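You operate a simulated robot arm through the tools that you are given. There is no shell and no other tool.

Carry out the task below with a simulated robot arm. There is one attempt and no reset: what you move stays moved.

## Task
Slot the grey partition into the yellow crate and change its label to TIN.
Fine: the old label goes back into its groove in the wooden rack.
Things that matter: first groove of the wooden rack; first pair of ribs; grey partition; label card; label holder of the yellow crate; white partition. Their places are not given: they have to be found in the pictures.

The check looks at the end state, three seconds after you hand in, the way a careful person would. Anything else that was tipped, shoved, dropped, spilled or broken makes it a failure.

## Robot
A 6-joint arm with a two-finger parallel gripper, fixed in place. Base frame: the origin is on the floor under the middle of its stand, x ahead of it, y to its left, z up; the work surface is at about z = 0.72. Readings come in m, rad, newtons and seconds.
With the tool pointing down near the work surface it reaches from about 0.34 to 0.82 m from the base axis. Its first joint turns from -2.897 to 2.897 rad. Payload 3.43 kg.
The TCP is the grasp point between the finger pads, 0.034 m short of the fingertips. In the tool frame z runs along the fingers and y along their closing line. Largest opening 0.128 m; finger width 0.024, thickness 0.012; the body of the gripper, 0.048 by 0.13 m, starts 0.096 m behind the TCP.
Orientation is that of the tool frame in the base frame, as a unit quaternion [x, y, z, w]. With the fingers straight down and closing along the base's y, the tool's x points along the base's -x, its y along +y and its z along -z.

## Interface
- The arm moves only by the tool move_arm. Its argument "series" is a list of rows, each an object of numbers (a shift or turn left out is 0, a gripper value left out holds the last): "grip": the gripper command, from -1 (shut) to 1 (fully open), values between in proportion; "dx", "dy", "dz": the shift along the base's x, y, z in units of 100 mm (1.0 is 100 mm); "wx", "wy", "wz": the turn, a rotation vector about the base's x, y, z in units of 90 degrees (1.0 is 90 degrees). In form: [{"grip": .., "dx": .., "dy": .., "dz": .., "wx": .., "wy": .., "wz": ..}, ...]. A call has 1 to 20 rows; each row is the pose to reach, as a shift and turn from the pose commanded when the call began. A call with a number of a shift or a turn outside -1 to 1 is refused whole. A row lasts 0.2 s, in which the tool goes at most 0.05 m and 0.15 rad; a call with a longer step from one row to the next is refused whole, and so is a gripper value outside its range. Where a pose cannot be reached the arm comes as near as it can. A force on the tool above 40 N (or 10 N above the force at the start of the call, whichever is more), or a blocked arm, ends the call early, and 0.2 s more pass. The fingers move at their own pace (about 0.045 m/s each) and stop on an object; they squeeze with about 29 N. The grip force told is the motor's: it shows also when the fingers shut on nothing. Time passes only in rows, and 0.2 s behind the last, so rows that repeat a pose let the fingers close. It gives the time, the measured TCP pose, the force on the tool (base axes), the opening and the grip force at its end, in the units of the frame above (readings bear some noise), with the torque about the TCP (base axes, N m) and any sound that the robot's microphone picked up.
- Cameras (640 x 400 px; columns grow to the right, rows downward): "scene" is fixed at [0.2202, 0.4992, 1.4773]; the picture's right is [-0.93, -0.36, 0.00], its down [-0.20, 0.51, -0.84] and it looks along [0.30, -0.78, -0.55] (base axes); focal length 364 px, centre (320, 200). "wrist" rides on the gripper at [0.076, -0.011, -0.16] in the tool frame; the picture's right is [0.15, 0.99, 0.00], its down [-0.88, 0.13, -0.46] and it looks along [-0.45, 0.07, 0.89] (tool axes); focal length 234 px, centre (320, 200).
- get_image(camera): a new picture of that camera. The clock stands still meanwhile.
- measure_at(camera, pixels): there is no depth. For up to 12 entries [column, row, z] of the newest picture of that camera ("zoom" is the newest enlarged one), the place [x, y] in the base frame at which the ray of that pixel passes the height z, good to about 0.002 m. The clock stands still meanwhile.
- inspect(camera, box): a new picture of the part [left, top, right, bottom] of that camera's present view, enlarged. The clock stands still meanwhile.
- job_done(): hands the job in; it is judged then, once.

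Open the gripper and draw the arm clear of the work before you hand the job in, unless the task says otherwise.

The tools are called after ">>>" by a JSON object that holds its "api" and its "payload". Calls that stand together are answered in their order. move_arm: Moves the arm, as the interface text tells. Its arguments: {"type":"object","properties":{"series":{"type":"array"}},"required":["series"]} The other tools are called the same way: get_image (camera) takes a picture; measure_at (camera, pixels) gives the place at which the rays of pixels pass given heights; inspect (camera, box) takes an enlarged picture of a part of a camera's view; job_done () hands the job in.

At the start:

```text
time: 0.0
ee_pos: [0.504, -0.2784, 1.0949]
tcp_rot: [0.001, 1.0, 0.0, 0.001]
force: [-0.1, 0.2, 0.8]
wrist_torque: [0.02, 0.03, -0.01]
gripper_width: 0.1279
grasp_force: 0.1
```

scene: 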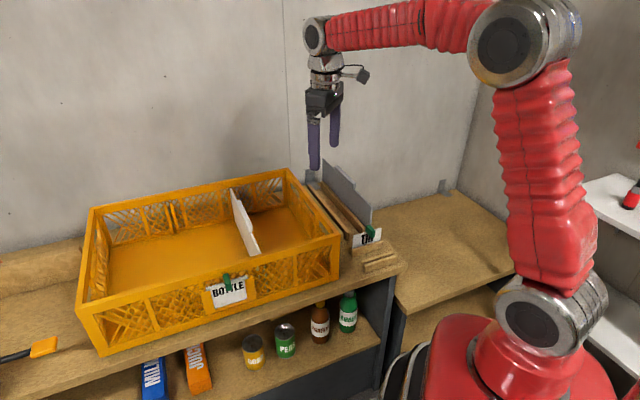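
wrist: 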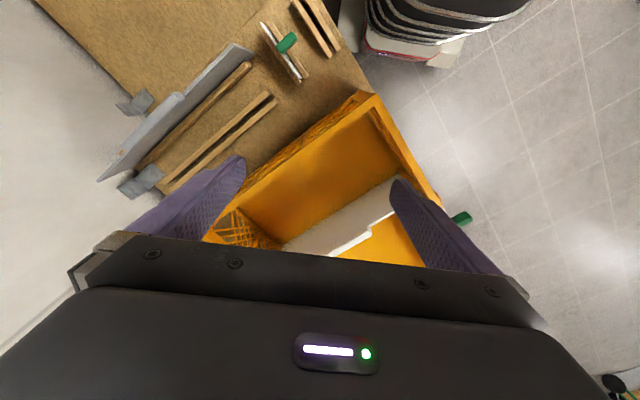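

I start with enlarged views of the crate, the rack and the label cards, to find the pieces before moving anything.

>>> {"api": "inspect", "payload": {"camera": "scene", "box": [280, 150, 420, 290]}}

>>> {"api": "inspect", "payload": {"camera": "scene", "box": [60, 150, 350, 360]}}

>>> {"api": "inspect", "payload": {"camera": "wrist", "box": [80, 0, 480, 260]}}

```text
2.86 times, centred on (350, 220) of scene
```

zoom: 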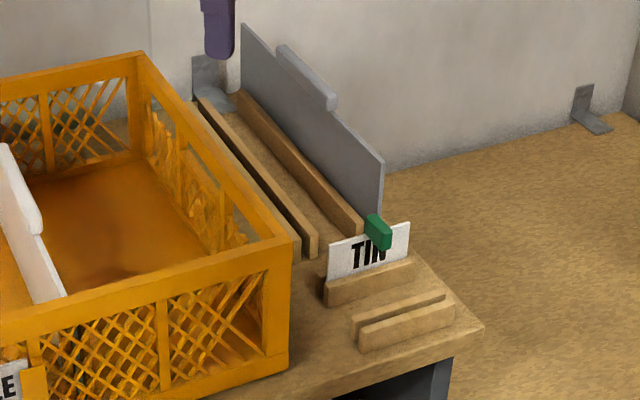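

```text
1.90 times, centred on (205, 255) of scene
```

zoom: 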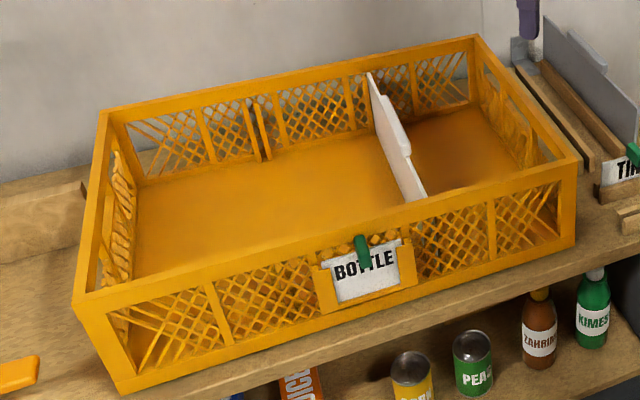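

```text
1.54 times, centred on (280, 130) of wrist
```

zoom: 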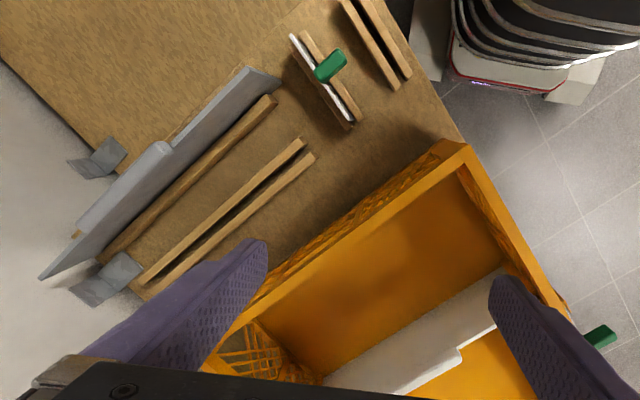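

I measure the crate's corners at table height in the scene picture (bottom corners about (103,355) and (338,282)), then the rack's pieces and the rim, at guessed heights.

>>> {"api": "measure_at", "payload": {"camera": "scene", "pixels": [[103, 355, 0.72], [338, 282, 0.72], [80, 305, 0.84], [340, 237, 0.84], [288, 169, 0.84], [90, 208, 0.84], [340, 237, 0.82], [80, 305, 0.82], [404, 267, 0.72], [352, 246, 0.74], [381, 240, 0.74], [382, 262, 0.74]]}}

>>> {"api": "measure_at", "payload": {"camera": "wrist", "pixels": [[264, 30, 0.74], [308, 80, 0.74], [294, 5, 0.74], [333, 55, 0.74], [278, 97, 0.74], [165, 190, 0.74], [255, 45, 0.86], [98, 181, 0.86], [377, 95, 0.84], [440, 200, 0.84], [285, 42, 0.78], [460, 218, 0.8]]}}

```text
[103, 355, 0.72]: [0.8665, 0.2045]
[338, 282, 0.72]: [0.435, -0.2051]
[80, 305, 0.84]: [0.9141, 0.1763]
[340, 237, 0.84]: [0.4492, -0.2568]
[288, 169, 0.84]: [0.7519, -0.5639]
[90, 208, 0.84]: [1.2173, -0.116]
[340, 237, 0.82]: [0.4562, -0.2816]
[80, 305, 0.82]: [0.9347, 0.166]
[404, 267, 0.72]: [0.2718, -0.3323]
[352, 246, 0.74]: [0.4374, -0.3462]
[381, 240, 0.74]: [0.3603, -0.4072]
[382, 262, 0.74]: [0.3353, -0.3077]
```

```text
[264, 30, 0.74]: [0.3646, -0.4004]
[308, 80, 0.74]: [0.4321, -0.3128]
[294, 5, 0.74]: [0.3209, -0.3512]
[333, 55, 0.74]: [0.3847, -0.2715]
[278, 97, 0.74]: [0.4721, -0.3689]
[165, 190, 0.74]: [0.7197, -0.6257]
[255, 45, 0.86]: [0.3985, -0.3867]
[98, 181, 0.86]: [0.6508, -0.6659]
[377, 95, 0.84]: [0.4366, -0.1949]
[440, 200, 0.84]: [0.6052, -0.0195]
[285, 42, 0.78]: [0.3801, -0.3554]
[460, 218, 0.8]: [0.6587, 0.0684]
```

The crate is turned about 43°, with its front long wall running from (0.435,-0.205) to (0.867,0.205) and its rim near z 0.88. I zoom in on the ribs and on the white partition to see which rib pairs are free.

>>> {"api": "inspect", "payload": {"camera": "scene", "box": [150, 165, 300, 260]}}

>>> {"api": "inspect", "payload": {"camera": "scene", "box": [170, 230, 290, 320]}}

>>> {"api": "inspect", "payload": {"camera": "scene", "box": [70, 170, 210, 260]}}

```text
4.21 times, centred on (225, 212) of scene
```

zoom: 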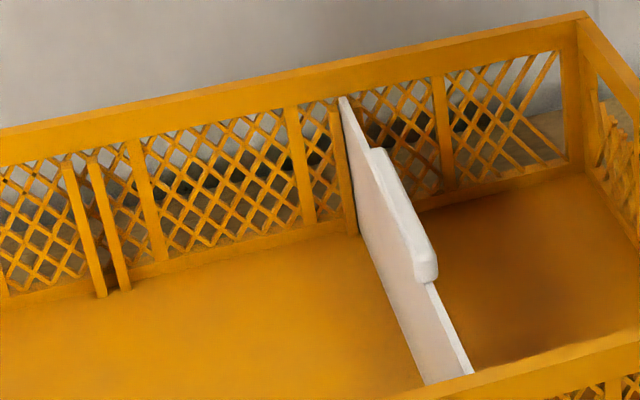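

```text
4.44 times, centred on (230, 275) of scene
```

zoom: 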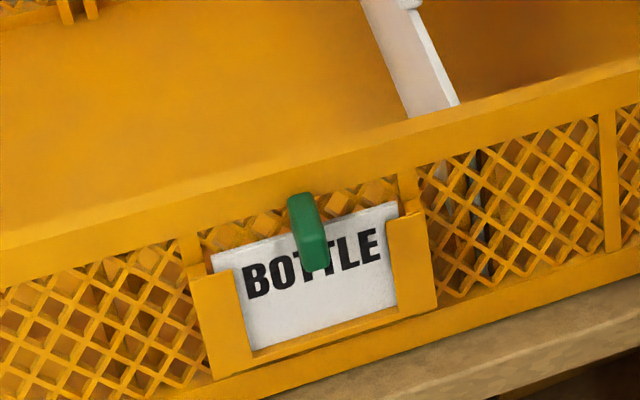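

```text
4.44 times, centred on (140, 215) of scene
```

zoom: 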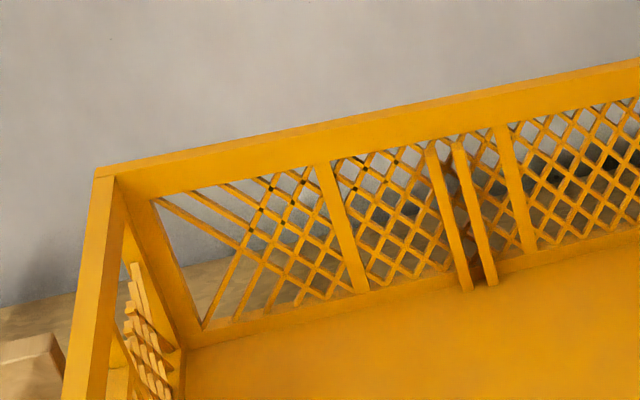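

The back wall shows two rib pairs: an empty one with feet near scene pixels (173,235) and (178,234), and one holding the white partition with its rib foot near (233,220). I measure both, along with the label holder and the tops of the partitions.

>>> {"api": "measure_at", "payload": {"camera": "scene", "pixels": [[172.9, 234.8, 0.73], [178.5, 233.9, 0.73], [233.3, 219.6, 0.73], [230.2, 187.5, 0.87], [261.1, 253.6, 0.87], [230.2, 187.5, 0.85], [261.1, 253.6, 0.85], [227.0, 276.0, 0.86], [227.0, 276.0, 0.84], [203, 289, 0.84], [248, 277, 0.84], [216, 313, 0.76]]}}

>>> {"api": "inspect", "payload": {"camera": "scene", "box": [300, 155, 400, 225]}}

>>> {"api": "inspect", "payload": {"camera": "scene", "box": [335, 215, 415, 285]}}

```text
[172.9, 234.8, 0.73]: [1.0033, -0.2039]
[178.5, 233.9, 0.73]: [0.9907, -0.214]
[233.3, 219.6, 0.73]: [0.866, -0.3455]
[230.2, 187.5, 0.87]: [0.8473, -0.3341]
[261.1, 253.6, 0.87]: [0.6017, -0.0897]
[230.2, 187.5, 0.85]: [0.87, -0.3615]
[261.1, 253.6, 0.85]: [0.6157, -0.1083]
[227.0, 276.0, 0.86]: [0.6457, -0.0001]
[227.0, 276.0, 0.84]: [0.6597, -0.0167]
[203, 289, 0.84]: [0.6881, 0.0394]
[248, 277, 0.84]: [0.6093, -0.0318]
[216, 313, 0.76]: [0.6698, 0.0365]
```

```text
5.71 times, centred on (350, 190) of scene
```

zoom: 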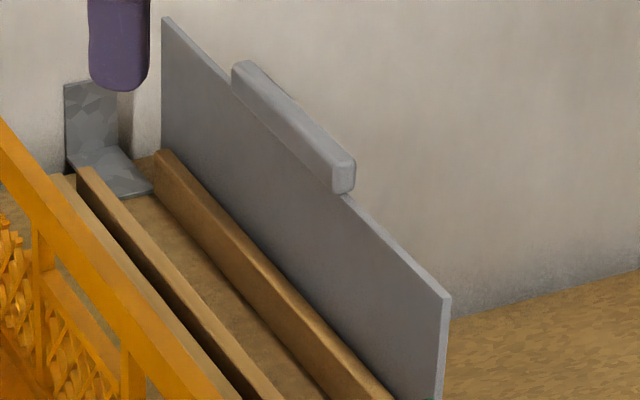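

```text
5.71 times, centred on (375, 250) of scene
```

zoom: 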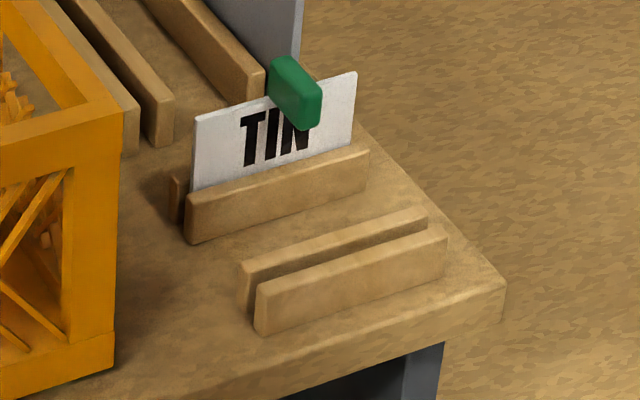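

The crate frame is now clear. With u along the front wall, the white partition sits at u≈0.20 and the free rib pair at u≈0.405, which is far out at about r 0.87. I turn the tool -46.5° so it lines up with the crate and the rack, and move it where the wrist camera looks at the label rack.

>>> {"api": "move_arm", "payload": {"series": [{"grip": 1, "dx": -0.2, "dy": 0, "dz": -0.1, "wz": -0.074}, {"dx": -0.4, "dy": 0, "dz": -0.2, "wz": -0.148}, {"dx": -0.6, "dy": 0, "dz": -0.3, "wz": -0.222}, {"dx": -0.8, "dy": 0, "dz": -0.4, "wz": -0.296}, {"dx": -1.0, "dy": 0, "dz": -0.5, "wz": -0.37}, {"dx": -1.0, "dy": 0, "dz": -0.6, "wz": -0.444}, {"dx": -1.0, "dy": 0, "dz": -0.6, "wz": -0.517}]}}

>>> {"api": "get_image", "payload": {"camera": "wrist"}}

>>> {"api": "get_image", "payload": {"camera": "scene"}}

```text
time: 1.6
ee_pos: [0.4037, -0.2772, 1.0365]
tcp_rot: [0.396, 0.918, 0.0, 0.0]
force: [-0.2, 0.4, -0.3]
wrist_torque: [-0.01, 0.0, -0.01]
gripper_width: 0.1279
grasp_force: 0.1
```

```text
taken
```

wrist: 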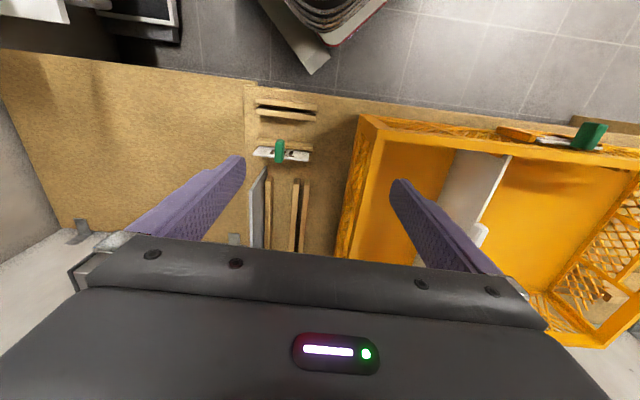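

```text
taken
```

scene: 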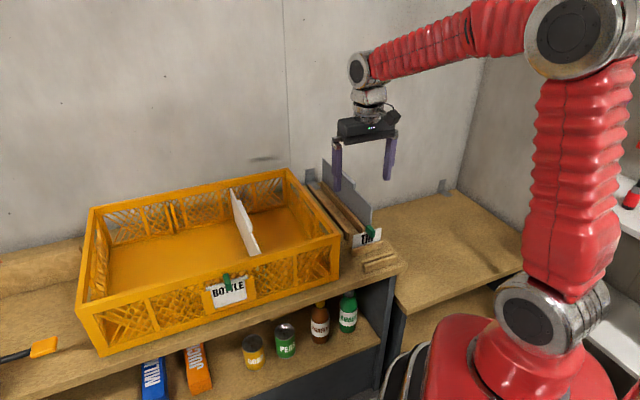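

The tool is now aligned with the crate. The label rack is near wrist pixels (285,105) to (285,160). I enlarge the rack and the BOTTLE label.

>>> {"api": "inspect", "payload": {"camera": "wrist", "box": [235, 80, 345, 165]}}

>>> {"api": "inspect", "payload": {"camera": "wrist", "box": [480, 95, 640, 195]}}

>>> {"api": "inspect", "payload": {"camera": "wrist", "box": [230, 150, 350, 260]}}

```text
4.71 times, centred on (290, 122) of wrist
```

zoom: 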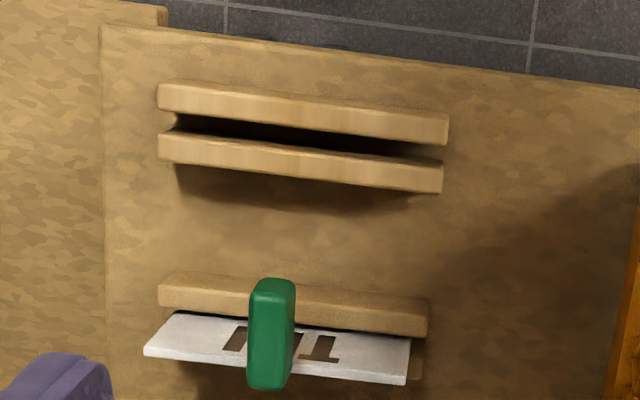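

```text
4.00 times, centred on (560, 145) of wrist
```

zoom: 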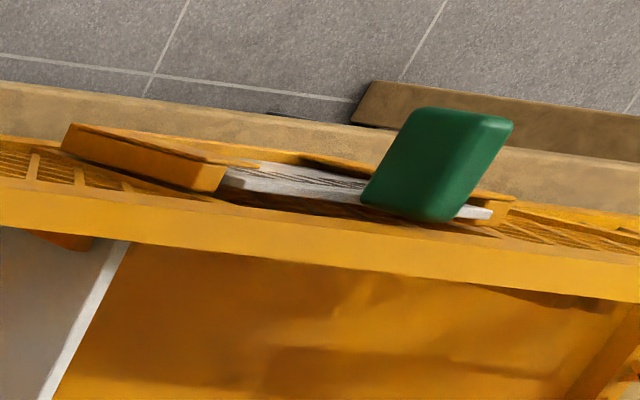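

```text
3.64 times, centred on (290, 205) of wrist
```

zoom: 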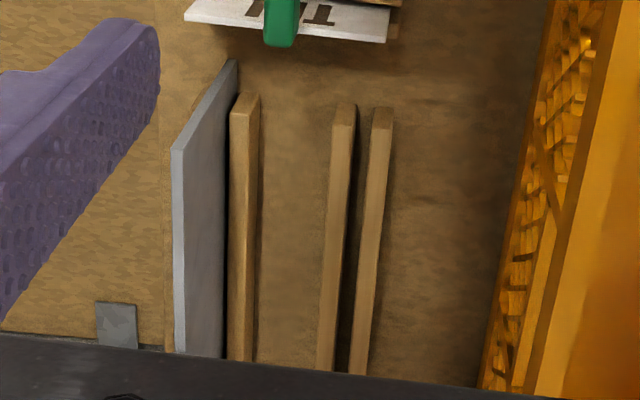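

The green tab on each card is a thin upright block, about 10 mm along the card and longer across it. I zoom further into both tabs in the scene camera to get their shape.

>>> {"api": "inspect", "payload": {"camera": "scene", "box": [350, 215, 398, 250]}}

>>> {"api": "inspect", "payload": {"camera": "scene", "box": [205, 265, 255, 315]}}

```text
11.43 times, centred on (374, 232) of scene
```

zoom: 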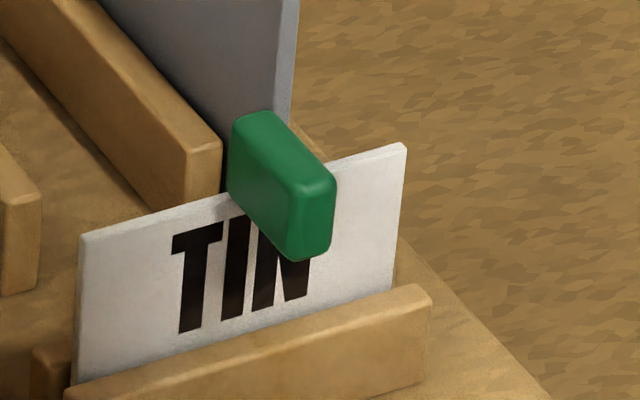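

```text
8.00 times, centred on (230, 290) of scene
```

zoom: 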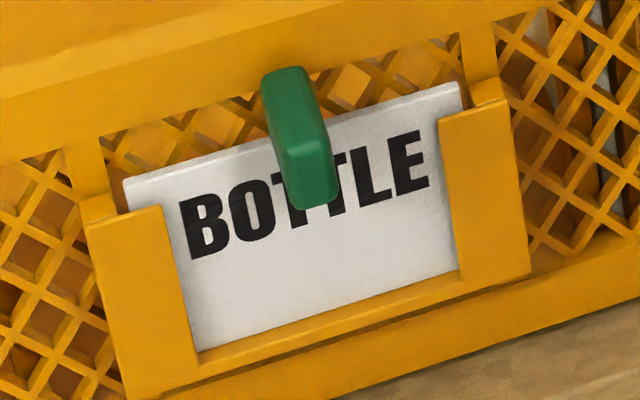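

Each tab stands on its card's top edge and sticks out in front. To get heights I measure the same points in both cameras: the TIN card's top corners at scene (353.0,235.2) and (381.4,227.2), wrist (308.5,158.5) and (253.9,152.8), plus the tabs.

>>> {"api": "measure_at", "payload": {"camera": "scene", "pixels": [[353.0, 235.2, 0.76], [353.0, 235.2, 0.8], [381.4, 227.2, 0.76], [381.4, 227.2, 0.8], [370.5, 223.0, 0.8], [374.5, 229.5, 0.8], [204.5, 290, 0.82], [204.5, 290, 0.86], [248.5, 276, 0.82], [248.5, 276, 0.86]]}}

>>> {"api": "measure_at", "payload": {"camera": "wrist", "pixels": [[308.5, 158.5, 0.76], [308.5, 158.5, 0.8], [253.9, 152.8, 0.76], [253.9, 152.8, 0.8], [280, 139.5, 0.8], [279, 162, 0.8], [582, 126, 0.82], [582, 126, 0.86], [602, 197, 0.86]]}}

```text
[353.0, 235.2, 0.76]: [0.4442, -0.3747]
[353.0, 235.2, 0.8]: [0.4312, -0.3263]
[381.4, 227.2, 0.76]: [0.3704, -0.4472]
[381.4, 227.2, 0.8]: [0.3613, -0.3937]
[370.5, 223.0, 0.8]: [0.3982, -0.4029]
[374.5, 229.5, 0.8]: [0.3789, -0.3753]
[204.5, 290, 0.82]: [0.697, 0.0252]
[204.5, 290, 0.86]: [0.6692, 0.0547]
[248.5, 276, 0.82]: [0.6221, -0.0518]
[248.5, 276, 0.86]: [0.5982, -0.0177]
```

```text
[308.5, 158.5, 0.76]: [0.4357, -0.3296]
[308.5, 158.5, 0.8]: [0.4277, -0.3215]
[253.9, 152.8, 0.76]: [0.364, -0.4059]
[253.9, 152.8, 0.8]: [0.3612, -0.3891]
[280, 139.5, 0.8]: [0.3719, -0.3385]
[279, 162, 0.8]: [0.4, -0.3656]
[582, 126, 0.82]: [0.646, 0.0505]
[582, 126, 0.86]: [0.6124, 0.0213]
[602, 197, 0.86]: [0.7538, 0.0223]
```

The TIN card's top edge is at z≈0.804, the card is about 0.095 long, and its centre is near (0.394,-0.354). I zoom tightly on its tab in the wrist view.

>>> {"api": "inspect", "payload": {"camera": "wrist", "box": [245, 130, 315, 174]}}

>>> {"api": "inspect", "payload": {"camera": "wrist", "box": [555, 110, 640, 163]}}

```text
9.09 times, centred on (280, 152) of wrist
```

zoom: 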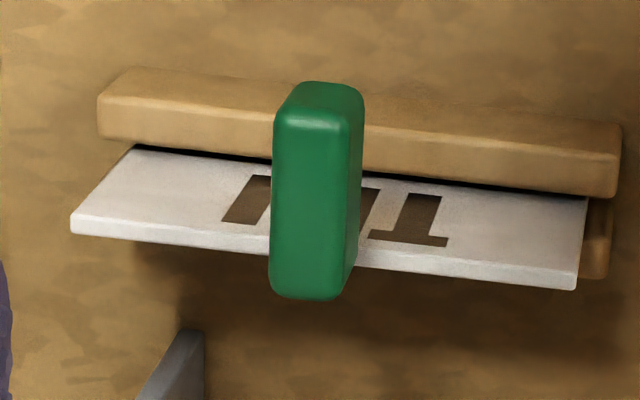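

```text
7.53 times, centred on (598, 136) of wrist
```

zoom: 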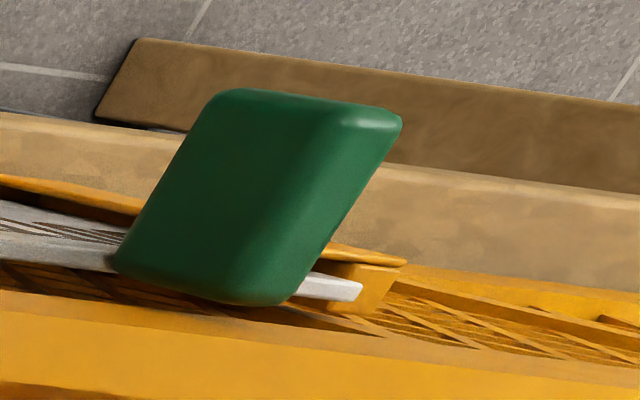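

I triangulate the tab's top face: front edge middle at scene (373.3,230.4) and wrist (279.1,143.8), back edge middle at scene (368.1,224.8) and wrist (278.6,162.5).

>>> {"api": "measure_at", "payload": {"camera": "scene", "pixels": [[373.3, 230.4, 0.8], [373.3, 230.4, 0.84], [368.1, 224.8, 0.8], [368.1, 224.8, 0.84]]}}

>>> {"api": "measure_at", "payload": {"camera": "wrist", "pixels": [[279.1, 143.75, 0.8], [279.1, 143.75, 0.84], [278.6, 162.45, 0.8], [278.6, 162.45, 0.84], [275.0, 150, 0.83], [283.3, 150, 0.83], [272, 240, 0.8], [249, 175, 0.8], [249, 175, 0.9], [262, 168, 0.8], [262, 168, 0.85]]}}

```text
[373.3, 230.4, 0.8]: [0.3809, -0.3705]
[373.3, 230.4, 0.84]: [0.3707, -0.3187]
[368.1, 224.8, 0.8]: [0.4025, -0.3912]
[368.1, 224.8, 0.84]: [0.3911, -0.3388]
```

```text
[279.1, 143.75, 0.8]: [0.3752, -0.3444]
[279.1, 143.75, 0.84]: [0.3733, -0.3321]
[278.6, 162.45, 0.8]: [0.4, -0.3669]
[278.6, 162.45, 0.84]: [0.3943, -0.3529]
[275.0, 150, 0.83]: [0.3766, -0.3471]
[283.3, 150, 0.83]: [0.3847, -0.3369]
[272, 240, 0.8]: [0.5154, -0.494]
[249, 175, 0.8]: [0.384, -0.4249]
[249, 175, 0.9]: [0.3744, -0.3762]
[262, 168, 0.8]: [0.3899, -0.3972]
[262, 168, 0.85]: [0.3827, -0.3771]
```

The TIN tab is about 13 mm wide, 31 mm deep (forward of the card) and 22 mm tall. Its top is at z≈0.826 and its centre at (0.385,-0.347). I triangulate the grey partition's near top corner, at scene (372.4,207.0) and wrist (250.7,191.3), and its handle, then get a top-down view of the label rack.

>>> {"api": "measure_at", "payload": {"camera": "scene", "pixels": [[372.4, 207.0, 0.8], [372.4, 207.0, 0.9], [322.2, 159.0, 0.8], [322.2, 159.0, 0.9], [335.0, 168.5, 0.9], [354.5, 188.5, 0.9]]}}

>>> {"api": "measure_at", "payload": {"camera": "wrist", "pixels": [[250.7, 191.3, 0.8], [250.7, 191.3, 0.9], [267.2, 166.5, 0.74], [295, 178, 0.74], [279, 182, 0.74]]}}

>>> {"api": "move_arm", "payload": {"series": [{"dx": 0.0, "dy": -0.3, "dz": -0.2}, {"dx": 0.0, "dy": -0.6, "dz": -0.4}, {"dx": 0.0, "dy": -0.6, "dz": -0.4}]}}

>>> {"api": "get_image", "payload": {"camera": "wrist"}}

```text
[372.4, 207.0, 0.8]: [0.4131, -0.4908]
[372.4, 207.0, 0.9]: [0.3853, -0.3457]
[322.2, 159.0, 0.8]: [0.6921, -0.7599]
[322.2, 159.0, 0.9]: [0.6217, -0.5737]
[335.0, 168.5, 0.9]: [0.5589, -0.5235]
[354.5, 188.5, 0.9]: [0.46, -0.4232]
```

```text
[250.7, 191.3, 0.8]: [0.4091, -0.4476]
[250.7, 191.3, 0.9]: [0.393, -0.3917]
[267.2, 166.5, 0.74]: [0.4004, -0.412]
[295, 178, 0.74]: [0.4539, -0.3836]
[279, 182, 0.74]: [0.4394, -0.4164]
```

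```text
time: 2.4
ee_pos: [0.4038, -0.3378, 0.9972]
tcp_rot: [0.395, 0.919, -0.001, 0.0]
force: [-0.3, 0.6, -0.4]
wrist_torque: [-0.02, 0.03, 0.01]
gripper_width: 0.1279
grasp_force: 0.2
```

```text
taken
```

wrist: 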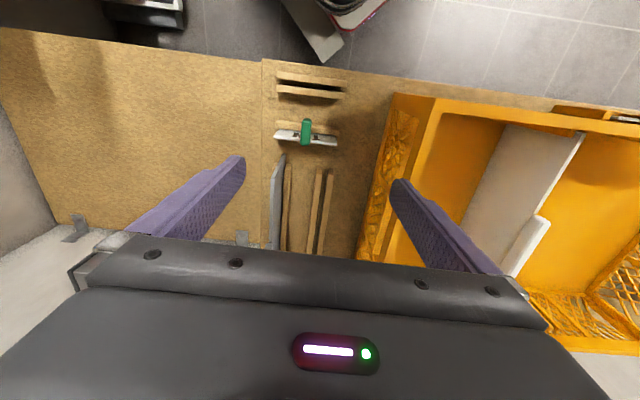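

The grey partition's top edge is at z≈0.848, from (0.400,-0.421) to (0.658,-0.671), so its centre is near (0.529,-0.546). The camera is now almost straight above the label rack, with the empty groove near wrist (312,87), so I zoom there.

>>> {"api": "inspect", "payload": {"camera": "wrist", "box": [265, 62, 355, 118]}}

>>> {"api": "inspect", "payload": {"camera": "wrist", "box": [260, 105, 350, 161]}}

```text
7.11 times, centred on (310, 90) of wrist
```

zoom: 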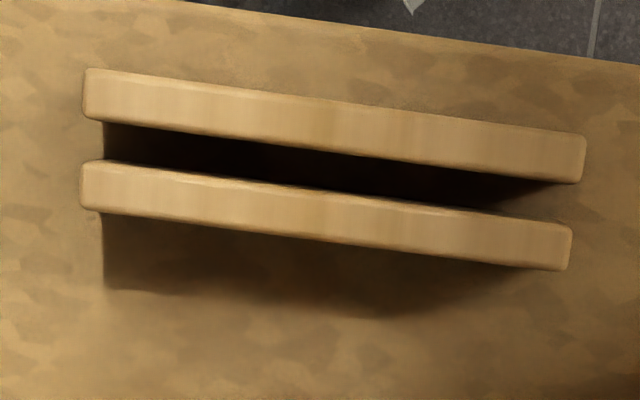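

```text
7.11 times, centred on (305, 133) of wrist
```

zoom: 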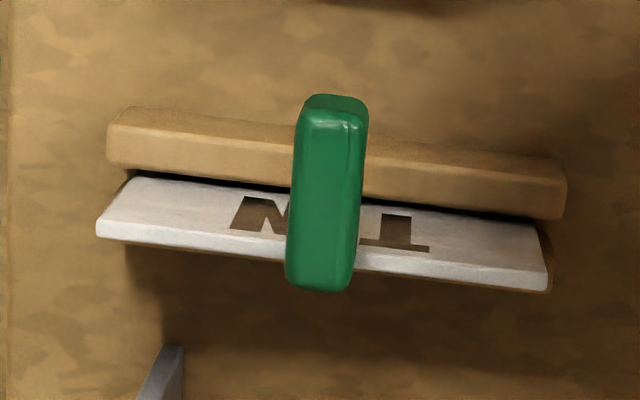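

The view shows the empty groove's rails clearly, with corners near zoom (85,68) to (585,137) and (82,163) to (573,224). I measure their corners, the TIN rail and the TIN card edge, at candidate heights.

>>> {"api": "measure_at", "payload": {"camera": "wrist", "pixels": [[276.95, 71.4, 0.75], [276.95, 78.2, 0.75], [347.3, 81.1, 0.75], [346.8, 87.75, 0.75], [276.5, 84.8, 0.75], [276.5, 91.1, 0.75], [345.6, 93.4, 0.75], [344.9, 99.85, 0.75], [275.0, 128.1, 0.75], [339.0, 135.5, 0.75], [275.0, 122.5, 0.75], [339.7, 130.2, 0.75]]}}

>>> {"api": "measure_at", "payload": {"camera": "wrist", "pixels": [[273.6, 136.1, 0.804], [337.1, 143.1, 0.804], [273.6, 138.2, 0.804], [336.8, 145.7, 0.804], [278.7, 129.5, 0.75], [335.9, 136.1, 0.75], [306.0, 120.2, 0.826], [303.5, 144.5, 0.826], [301.0, 130, 0.826], [311.3, 130, 0.826]]}}

>>> {"api": "measure_at", "payload": {"camera": "scene", "pixels": [[364.5, 258.2, 0.74], [364.5, 258.2, 0.76], [397.3, 248.0, 0.74], [397.3, 248.0, 0.76], [365.5, 265.6, 0.72], [341.0, 242.5, 0.72]]}}

```text
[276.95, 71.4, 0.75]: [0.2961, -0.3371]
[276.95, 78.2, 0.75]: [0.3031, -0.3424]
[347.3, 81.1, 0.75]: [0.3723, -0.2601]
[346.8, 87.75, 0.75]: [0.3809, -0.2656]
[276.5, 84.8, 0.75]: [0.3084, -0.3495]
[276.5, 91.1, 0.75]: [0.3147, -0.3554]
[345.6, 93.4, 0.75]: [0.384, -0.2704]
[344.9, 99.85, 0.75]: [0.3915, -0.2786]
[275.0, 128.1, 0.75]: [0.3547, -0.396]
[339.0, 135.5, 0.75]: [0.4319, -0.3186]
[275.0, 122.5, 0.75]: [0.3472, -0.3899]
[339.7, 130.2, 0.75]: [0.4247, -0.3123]
```

```text
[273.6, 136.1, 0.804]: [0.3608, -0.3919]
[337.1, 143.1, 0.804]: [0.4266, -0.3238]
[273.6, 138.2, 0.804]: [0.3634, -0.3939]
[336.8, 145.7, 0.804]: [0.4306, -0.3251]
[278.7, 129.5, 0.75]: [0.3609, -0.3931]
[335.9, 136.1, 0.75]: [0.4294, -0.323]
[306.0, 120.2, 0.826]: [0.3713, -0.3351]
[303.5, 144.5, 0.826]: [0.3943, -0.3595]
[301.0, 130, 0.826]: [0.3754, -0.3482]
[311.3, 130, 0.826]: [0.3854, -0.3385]
```

```text
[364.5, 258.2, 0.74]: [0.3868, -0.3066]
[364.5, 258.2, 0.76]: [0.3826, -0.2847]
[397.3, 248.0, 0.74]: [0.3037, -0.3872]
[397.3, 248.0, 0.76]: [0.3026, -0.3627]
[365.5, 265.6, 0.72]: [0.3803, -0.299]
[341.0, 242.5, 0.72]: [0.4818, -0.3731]
```

The empty groove's centre line passes (0.344,-0.307) at about 45°, with rail tops at z≈0.752 and a gap of about 7 mm for a card of about 3.5 mm. The TIN groove is the same shape, 74 mm further along v. I now travel at z≈1.0, over everything, to look at the BOTTLE label, in several 0.1 m moves.

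>>> {"api": "move_arm", "payload": {"series": [{"dx": 0.22, "dy": 0.45}, {"dx": 0.44, "dy": 0.9}, {"dx": 0.46, "dy": 1.0}]}}

>>> {"api": "move_arm", "payload": {"series": [{"dx": 0.22, "dy": 0.45}, {"dx": 0.44, "dy": 0.9}, {"dx": 0.46, "dy": 1.0}]}}

>>> {"api": "move_arm", "payload": {"series": [{"dx": 0.22, "dy": 0.45}, {"dx": 0.44, "dy": 0.9}, {"dx": 0.46, "dy": 1.0}]}}

>>> {"api": "move_arm", "payload": {"series": [{"dx": 0.2, "dy": 0.45}, {"dx": 0.38, "dy": 0.9}, {"dx": 0.38, "dy": 1.0}, {"dx": 0.38, "dy": 1.0}]}}

>>> {"api": "get_image", "payload": {"camera": "wrist"}}

```text
time: 3.2
ee_pos: [0.4489, -0.2387, 0.9955]
tcp_rot: [0.394, 0.919, -0.001, 0.0]
force: [0.1, -0.8, -0.6]
wrist_torque: [0.01, -0.03, -0.01]
gripper_width: 0.1279
grasp_force: 0.1
```

```text
time: 4.0
ee_pos: [0.4948, -0.139, 0.9955]
tcp_rot: [0.395, 0.918, -0.001, 0.002]
force: [0.6, -0.5, -0.3]
wrist_torque: [0.02, 0.0, -0.02]
gripper_width: 0.1282
grasp_force: 0.0
```

```text
time: 4.8
ee_pos: [0.5416, -0.0385, 0.9962]
tcp_rot: [0.395, 0.919, 0.0, 0.0]
force: [0.5, -0.4, 0.0]
wrist_torque: [-0.03, 0.0, 0.02]
gripper_width: 0.1279
grasp_force: 0.1
```

```text
time: 5.8
ee_pos: [0.5818, 0.0628, 0.9936]
tcp_rot: [0.394, 0.919, 0.0, 0.0]
force: [0.1, 0.0, 0.1]
wrist_torque: [0.0, 0.01, 0.01]
gripper_width: 0.128
grasp_force: 0.0
```

```text
taken
```

wrist: 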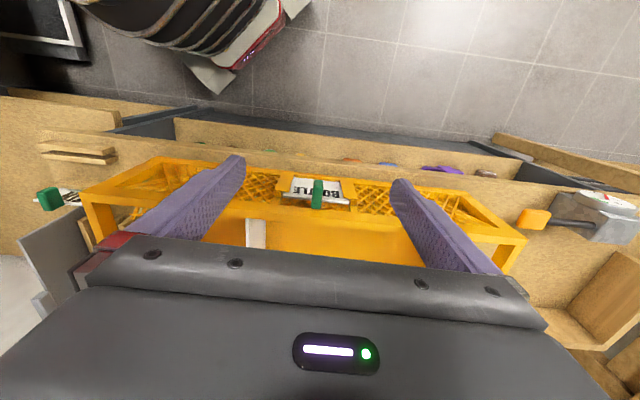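

The BOTTLE label is near wrist (317,192) with its tab in plain view. I enlarge it in both cameras.

>>> {"api": "inspect", "payload": {"camera": "wrist", "box": [270, 165, 366, 225]}}

>>> {"api": "inspect", "payload": {"camera": "scene", "box": [200, 262, 260, 300]}}

```text
6.67 times, centred on (318, 195) of wrist
```

zoom: 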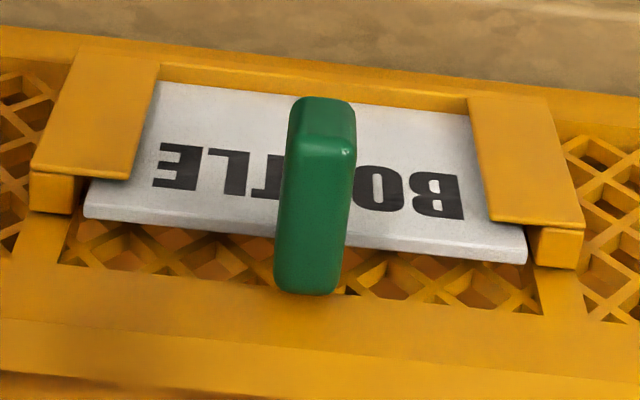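

```text
10.53 times, centred on (230, 281) of scene
```

zoom: 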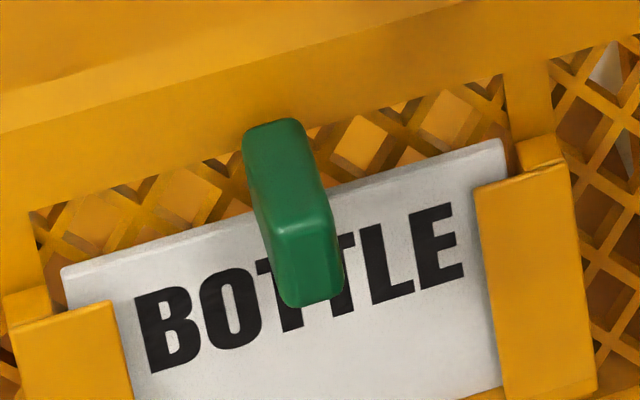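

I triangulate the BOTTLE card: top corners at scene (205.5,287.6) and (247.3,275.5), wrist (348.7,203.2) and (282.8,196.8), and the tab's top face front and back edges.

>>> {"api": "measure_at", "payload": {"camera": "scene", "pixels": [[205.5, 287.6, 0.84], [205.5, 287.6, 0.88], [247.3, 275.5, 0.84], [247.3, 275.5, 0.88], [228.5, 283.2, 0.86], [228.5, 283.2, 0.9], [225.4, 273.8, 0.86], [225.4, 273.8, 0.9]]}}

>>> {"api": "measure_at", "payload": {"camera": "wrist", "pixels": [[348.7, 203.2, 0.84], [348.7, 203.2, 0.88], [282.8, 196.8, 0.84], [282.8, 196.8, 0.88], [319.2, 186.0, 0.86], [319.2, 186.0, 0.9], [315.75, 208.5, 0.86], [315.75, 208.5, 0.9], [312.0, 198, 0.88], [322.5, 198, 0.88]]}}

```text
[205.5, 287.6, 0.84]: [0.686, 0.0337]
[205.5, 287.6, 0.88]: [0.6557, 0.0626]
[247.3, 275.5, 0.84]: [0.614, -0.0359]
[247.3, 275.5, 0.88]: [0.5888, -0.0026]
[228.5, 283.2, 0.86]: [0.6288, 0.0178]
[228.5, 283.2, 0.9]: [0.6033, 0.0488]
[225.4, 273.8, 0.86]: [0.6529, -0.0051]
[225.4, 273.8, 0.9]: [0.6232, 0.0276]
```

```text
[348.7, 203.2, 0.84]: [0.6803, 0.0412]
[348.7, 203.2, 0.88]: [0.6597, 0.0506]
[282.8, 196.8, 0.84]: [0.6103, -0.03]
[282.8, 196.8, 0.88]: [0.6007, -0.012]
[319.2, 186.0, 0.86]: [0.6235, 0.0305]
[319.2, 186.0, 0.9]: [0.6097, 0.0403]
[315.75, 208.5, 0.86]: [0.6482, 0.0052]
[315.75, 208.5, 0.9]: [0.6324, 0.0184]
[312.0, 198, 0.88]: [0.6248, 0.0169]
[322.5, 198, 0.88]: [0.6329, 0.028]
```

The BOTTLE card's top edge is at z≈0.855, with its tab centre near (0.628,0.023) and tab top z≈0.880. I check the crate's exact yaw at its front rim corners in this wrist view, then in the scene view.

>>> {"api": "inspect", "payload": {"camera": "wrist", "box": [60, 150, 140, 250]}}

>>> {"api": "inspect", "payload": {"camera": "wrist", "box": [440, 190, 560, 280]}}

>>> {"api": "inspect", "payload": {"camera": "scene", "box": [300, 215, 360, 295]}}

>>> {"api": "inspect", "payload": {"camera": "scene", "box": [65, 280, 135, 370]}}

```text
4.00 times, centred on (100, 200) of wrist
```

zoom: 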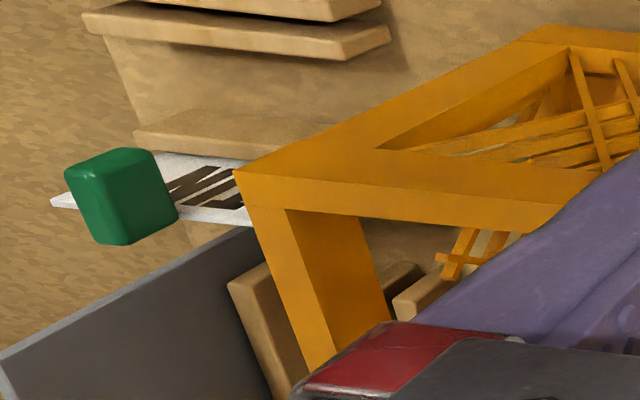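

```text
4.44 times, centred on (500, 235) of wrist
```

zoom: 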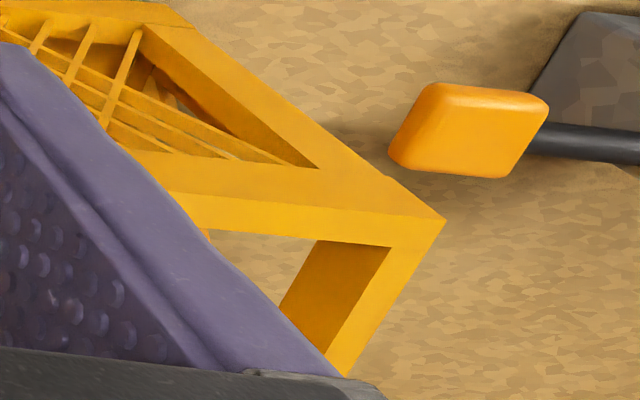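

```text
5.00 times, centred on (330, 255) of scene
```

zoom: 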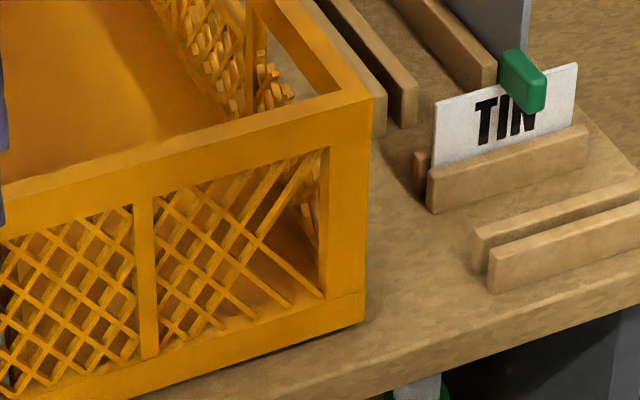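

```text
4.44 times, centred on (100, 325) of scene
```

zoom: 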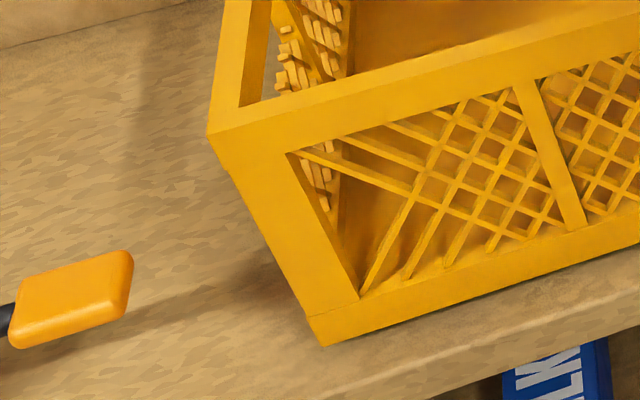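

I measure the front rim corners in both views, at wrist (79.3,193.0) and (528.2,239.5), scene (340.2,234.4) and (74.8,309.9), and the bottom corners.

>>> {"api": "measure_at", "payload": {"camera": "wrist", "pixels": [[79.25, 193, 0.87], [79.25, 193, 0.89], [528.2, 239.5, 0.87], [528.2, 239.5, 0.89]]}}

>>> {"api": "measure_at", "payload": {"camera": "scene", "pixels": [[340.2, 234.4, 0.87], [340.2, 234.4, 0.89], [74.8, 309.9, 0.87], [74.8, 309.9, 0.89], [339, 279.4, 0.72], [100.45, 357.7, 0.72], [288.5, 169, 0.88], [91, 207, 0.88]]}}

```text
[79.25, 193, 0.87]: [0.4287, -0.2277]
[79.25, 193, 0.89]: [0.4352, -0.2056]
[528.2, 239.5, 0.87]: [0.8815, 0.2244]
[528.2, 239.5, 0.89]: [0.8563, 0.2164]
```

```text
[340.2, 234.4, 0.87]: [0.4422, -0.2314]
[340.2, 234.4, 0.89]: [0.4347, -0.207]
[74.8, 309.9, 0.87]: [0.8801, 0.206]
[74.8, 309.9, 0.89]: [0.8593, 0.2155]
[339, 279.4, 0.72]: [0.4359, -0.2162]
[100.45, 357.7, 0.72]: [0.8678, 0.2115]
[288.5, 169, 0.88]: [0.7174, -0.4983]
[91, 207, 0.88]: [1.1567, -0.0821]
```

At z≈0.888 both views agree on the rim corners, (0.435,-0.2065) and (0.858,0.216). The crate is therefore turned exactly 45°, 0.60 m long, with the card at mid-length and the tab centre at (0.6275,0.0232). I turn the tool +1.5° to true 45°, narrow the gripper to about 50 mm, and hover above the BOTTLE tab.

>>> {"api": "move_arm", "payload": {"series": [{"grip": -0.22, "dx": 0.15, "dy": -0.13, "dz": -0.1, "wz": 0.017}, {"dx": 0.3, "dy": -0.26, "dz": -0.2, "wz": 0.017}, {"dx": 0.457, "dy": -0.396, "dz": -0.35, "wz": 0.017}, {"dx": 0.457, "dy": -0.396, "dz": -0.5, "wz": 0.017}, {"dx": 0.457, "dy": -0.396, "dz": -0.5, "wz": 0.017}, {"dx": 0.457, "dy": -0.396, "dz": -0.5, "wz": 0.017}]}}

>>> {"api": "get_image", "payload": {"camera": "wrist"}}

>>> {"api": "inspect", "payload": {"camera": "scene", "box": [170, 200, 310, 320]}}

```text
time: 7.2
ee_pos: [0.6266, 0.0244, 0.9459]
tcp_rot: [0.383, 0.924, 0.0, 0.001]
force: [0.2, 0.4, 0.4]
wrist_torque: [0.01, 0.01, 0.0]
gripper_width: 0.0498
grasp_force: 0.1
```

```text
taken
```

wrist: 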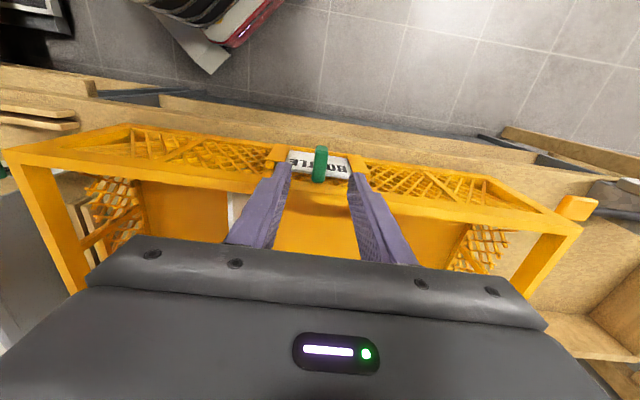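

```text
3.33 times, centred on (240, 260) of scene
```

zoom: 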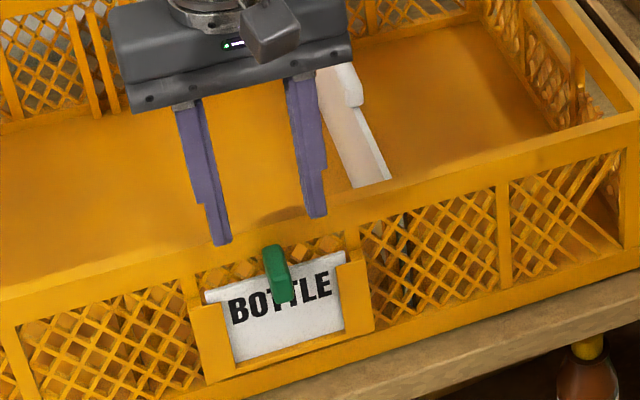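

The tool yaw is now 45° and the tab shows between the fingertips near wrist (320,163). I zoom in to check the centring before going down.

>>> {"api": "inspect", "payload": {"camera": "wrist", "box": [255, 135, 385, 220]}}

```text
4.71 times, centred on (320, 178) of wrist
```

zoom: 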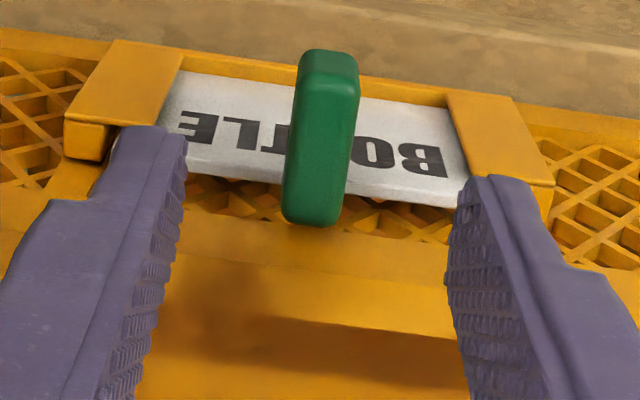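

The fingers straddle the tab evenly. I measure the tab's top face again from here, front edge (322.1,154.2) and back edge (318.5,182.7), to refine its centre.

>>> {"api": "measure_at", "payload": {"camera": "wrist", "pixels": [[322.1, 154.2, 0.88], [318.5, 182.7, 0.88], [313.0, 168, 0.88], [327.5, 168, 0.88], [286, 172, 0.855], [351, 180, 0.855]]}}

```text
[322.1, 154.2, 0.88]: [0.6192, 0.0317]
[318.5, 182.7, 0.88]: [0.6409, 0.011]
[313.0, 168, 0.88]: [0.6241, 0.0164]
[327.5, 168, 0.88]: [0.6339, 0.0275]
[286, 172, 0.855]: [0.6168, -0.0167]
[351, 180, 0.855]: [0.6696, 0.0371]
```

The tab centre comes out at about (0.629,0.022), within 3 mm of the TCP. I narrow the gripper to about 36 mm so the fingers stay inside the holder brackets, and go down to z≈0.873.

>>> {"api": "move_arm", "payload": {"series": [{"grip": -0.44, "dx": 0.01, "dy": -0.01, "dz": -0.1}, {"dx": 0.012, "dy": -0.012, "dz": -0.25}, {"dx": 0.012, "dy": -0.012, "dz": -0.4}, {"dx": 0.012, "dy": -0.012, "dz": -0.55}, {"dx": 0.012, "dy": -0.012, "dz": -0.65}, {"dx": 0.012, "dy": -0.012, "dz": -0.73}, {"dx": 0.012, "dy": -0.012, "dz": -0.73}]}}

>>> {"api": "inspect", "payload": {"camera": "wrist", "box": [255, 135, 385, 220]}}

>>> {"api": "inspect", "payload": {"camera": "scene", "box": [190, 230, 280, 310]}}

```text
time: 8.8
ee_pos: [0.6275, 0.0204, 0.8722]
tcp_rot: [0.382, 0.924, -0.001, 0.001]
force: [0.9, -0.1, 0.1]
wrist_torque: [0.0, -0.02, 0.0]
gripper_width: 0.0359
grasp_force: 0.0
```

```text
4.71 times, centred on (320, 178) of wrist
```

zoom: 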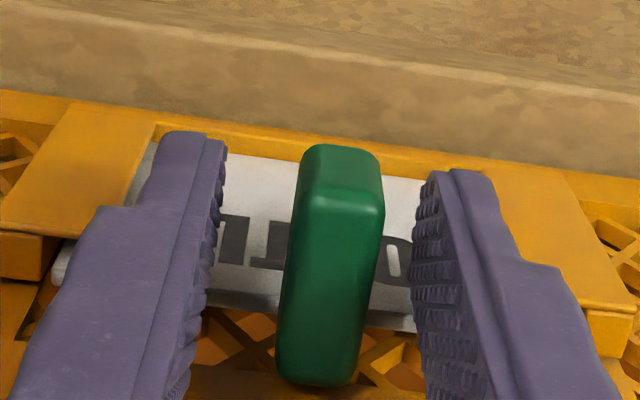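

```text
5.00 times, centred on (235, 270) of scene
```

zoom: 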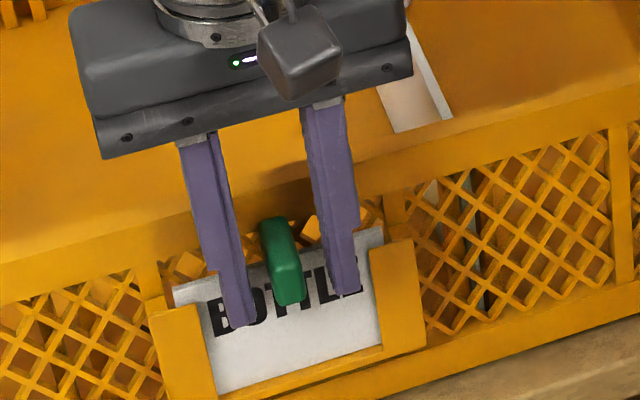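

The fingers are on both sides of the tab and clear of the card and brackets, with no contact force. I close the gripper on the tab.

>>> {"api": "move_arm", "payload": {"series": [{"grip": -1}, {"grip": -1}, {"grip": -1}, {"grip": -1}]}}

>>> {"api": "inspect", "payload": {"camera": "wrist", "box": [255, 135, 385, 220]}}

```text
time: 9.8
ee_pos: [0.6272, 0.0213, 0.8727]
tcp_rot: [0.382, 0.924, 0.0, 0.001]
force: [0.3, 0.4, 0.6]
wrist_torque: [-0.02, -0.02, -0.01]
gripper_width: 0.0129
grasp_force: 29.0
```

```text
4.71 times, centred on (320, 178) of wrist
```

zoom: 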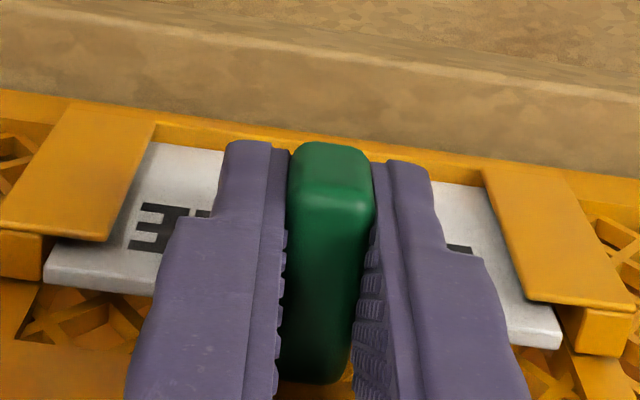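

The gripper holds the tab at 12.9 mm with 29 N. I lift it straight up slowly by 100 mm to draw the card out of the holder.

>>> {"api": "move_arm", "payload": {"series": [{"dz": 0.05}, {"dz": 0.15}, {"dz": 0.25}, {"dz": 0.37}, {"dz": 0.5}, {"dz": 0.62}, {"dz": 0.75}, {"dz": 0.87}, {"dz": 1.0}, {"dz": 1.0}]}}

>>> {"api": "get_image", "payload": {"camera": "scene"}}

>>> {"api": "get_image", "payload": {"camera": "wrist"}}

```text
time: 12.0
ee_pos: [0.626, 0.0223, 0.9732]
tcp_rot: [0.383, 0.924, -0.001, 0.001]
force: [0.1, -0.7, -0.7]
wrist_torque: [0.01, 0.0, 0.01]
gripper_width: 0.0127
grasp_force: 29.0
```

```text
taken
```

scene: 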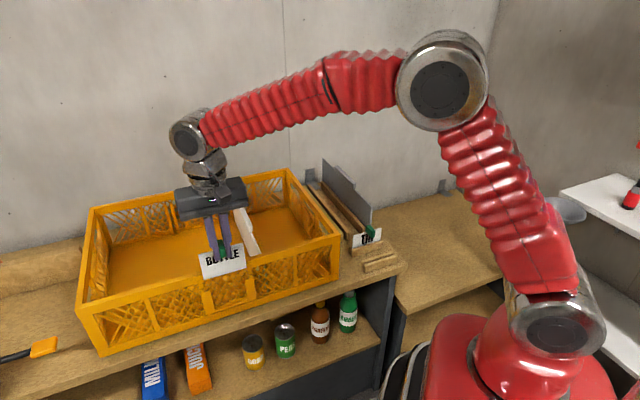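

```text
taken
```

wrist: 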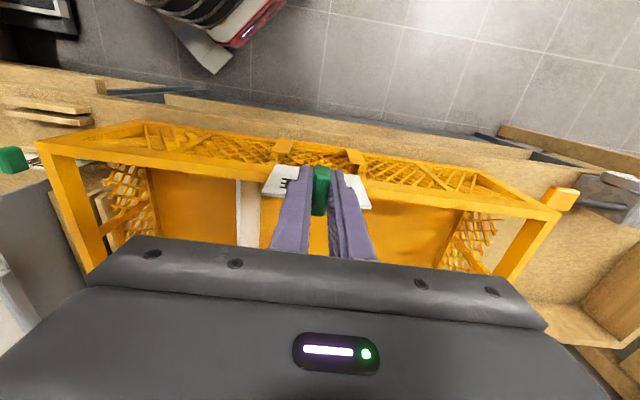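

The card is out and held. I zoom on it in both cameras, to find its bottom edge and how its plane lies relative to the TCP, and to check the empty holder.

>>> {"api": "inspect", "payload": {"camera": "scene", "box": [180, 215, 270, 315]}}

>>> {"api": "inspect", "payload": {"camera": "wrist", "box": [250, 130, 390, 230]}}

```text
4.00 times, centred on (225, 265) of scene
```

zoom: 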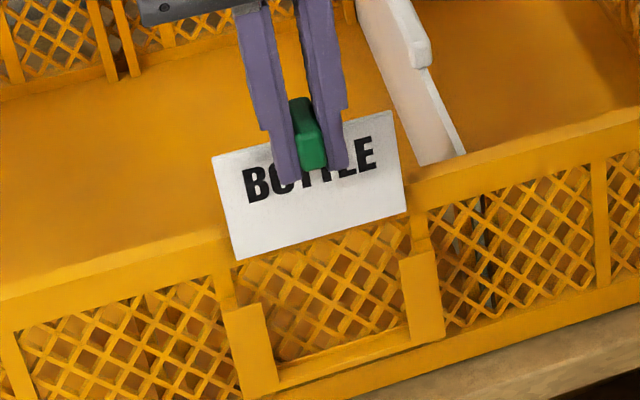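

```text
4.00 times, centred on (320, 180) of wrist
```

zoom: 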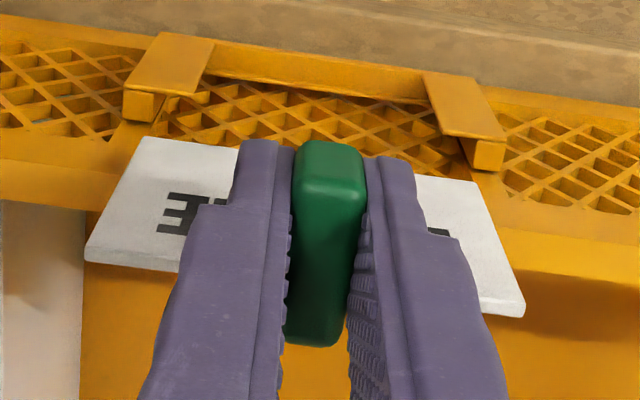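

The card is upright in the grip and about 0.07 m tall. I measure its top edge from the wrist picture at its present height of about 0.955, at (261.8,191.8), (261.3,195.5), (371.8,205.0) and (370.5,209.3), to get its plane relative to the TCP.

>>> {"api": "measure_at", "payload": {"camera": "wrist", "pixels": [[261.75, 191.75, 0.9555], [261.25, 195.5, 0.9555], [371.75, 205, 0.9555], [370.5, 209.25, 0.9555], [316.5, 265, 0.9765], [286.5, 166, 0.89], [284, 165, 0.885], [356, 168, 0.885]]}}

>>> {"api": "measure_at", "payload": {"camera": "scene", "pixels": [[198, 253.75, 0.9555], [243, 242.75, 0.9555], [204.25, 280, 0.885], [246.75, 268, 0.885]]}}

```text
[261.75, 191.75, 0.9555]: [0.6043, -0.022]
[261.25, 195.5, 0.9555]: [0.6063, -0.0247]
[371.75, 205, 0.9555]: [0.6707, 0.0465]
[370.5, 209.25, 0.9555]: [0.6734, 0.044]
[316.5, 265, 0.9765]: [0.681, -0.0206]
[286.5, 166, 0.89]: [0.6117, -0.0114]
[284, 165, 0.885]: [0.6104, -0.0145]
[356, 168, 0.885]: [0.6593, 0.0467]
```

```text
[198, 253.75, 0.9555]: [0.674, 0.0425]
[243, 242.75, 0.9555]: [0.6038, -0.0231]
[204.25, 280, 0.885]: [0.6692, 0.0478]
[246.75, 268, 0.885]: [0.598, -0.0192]
```

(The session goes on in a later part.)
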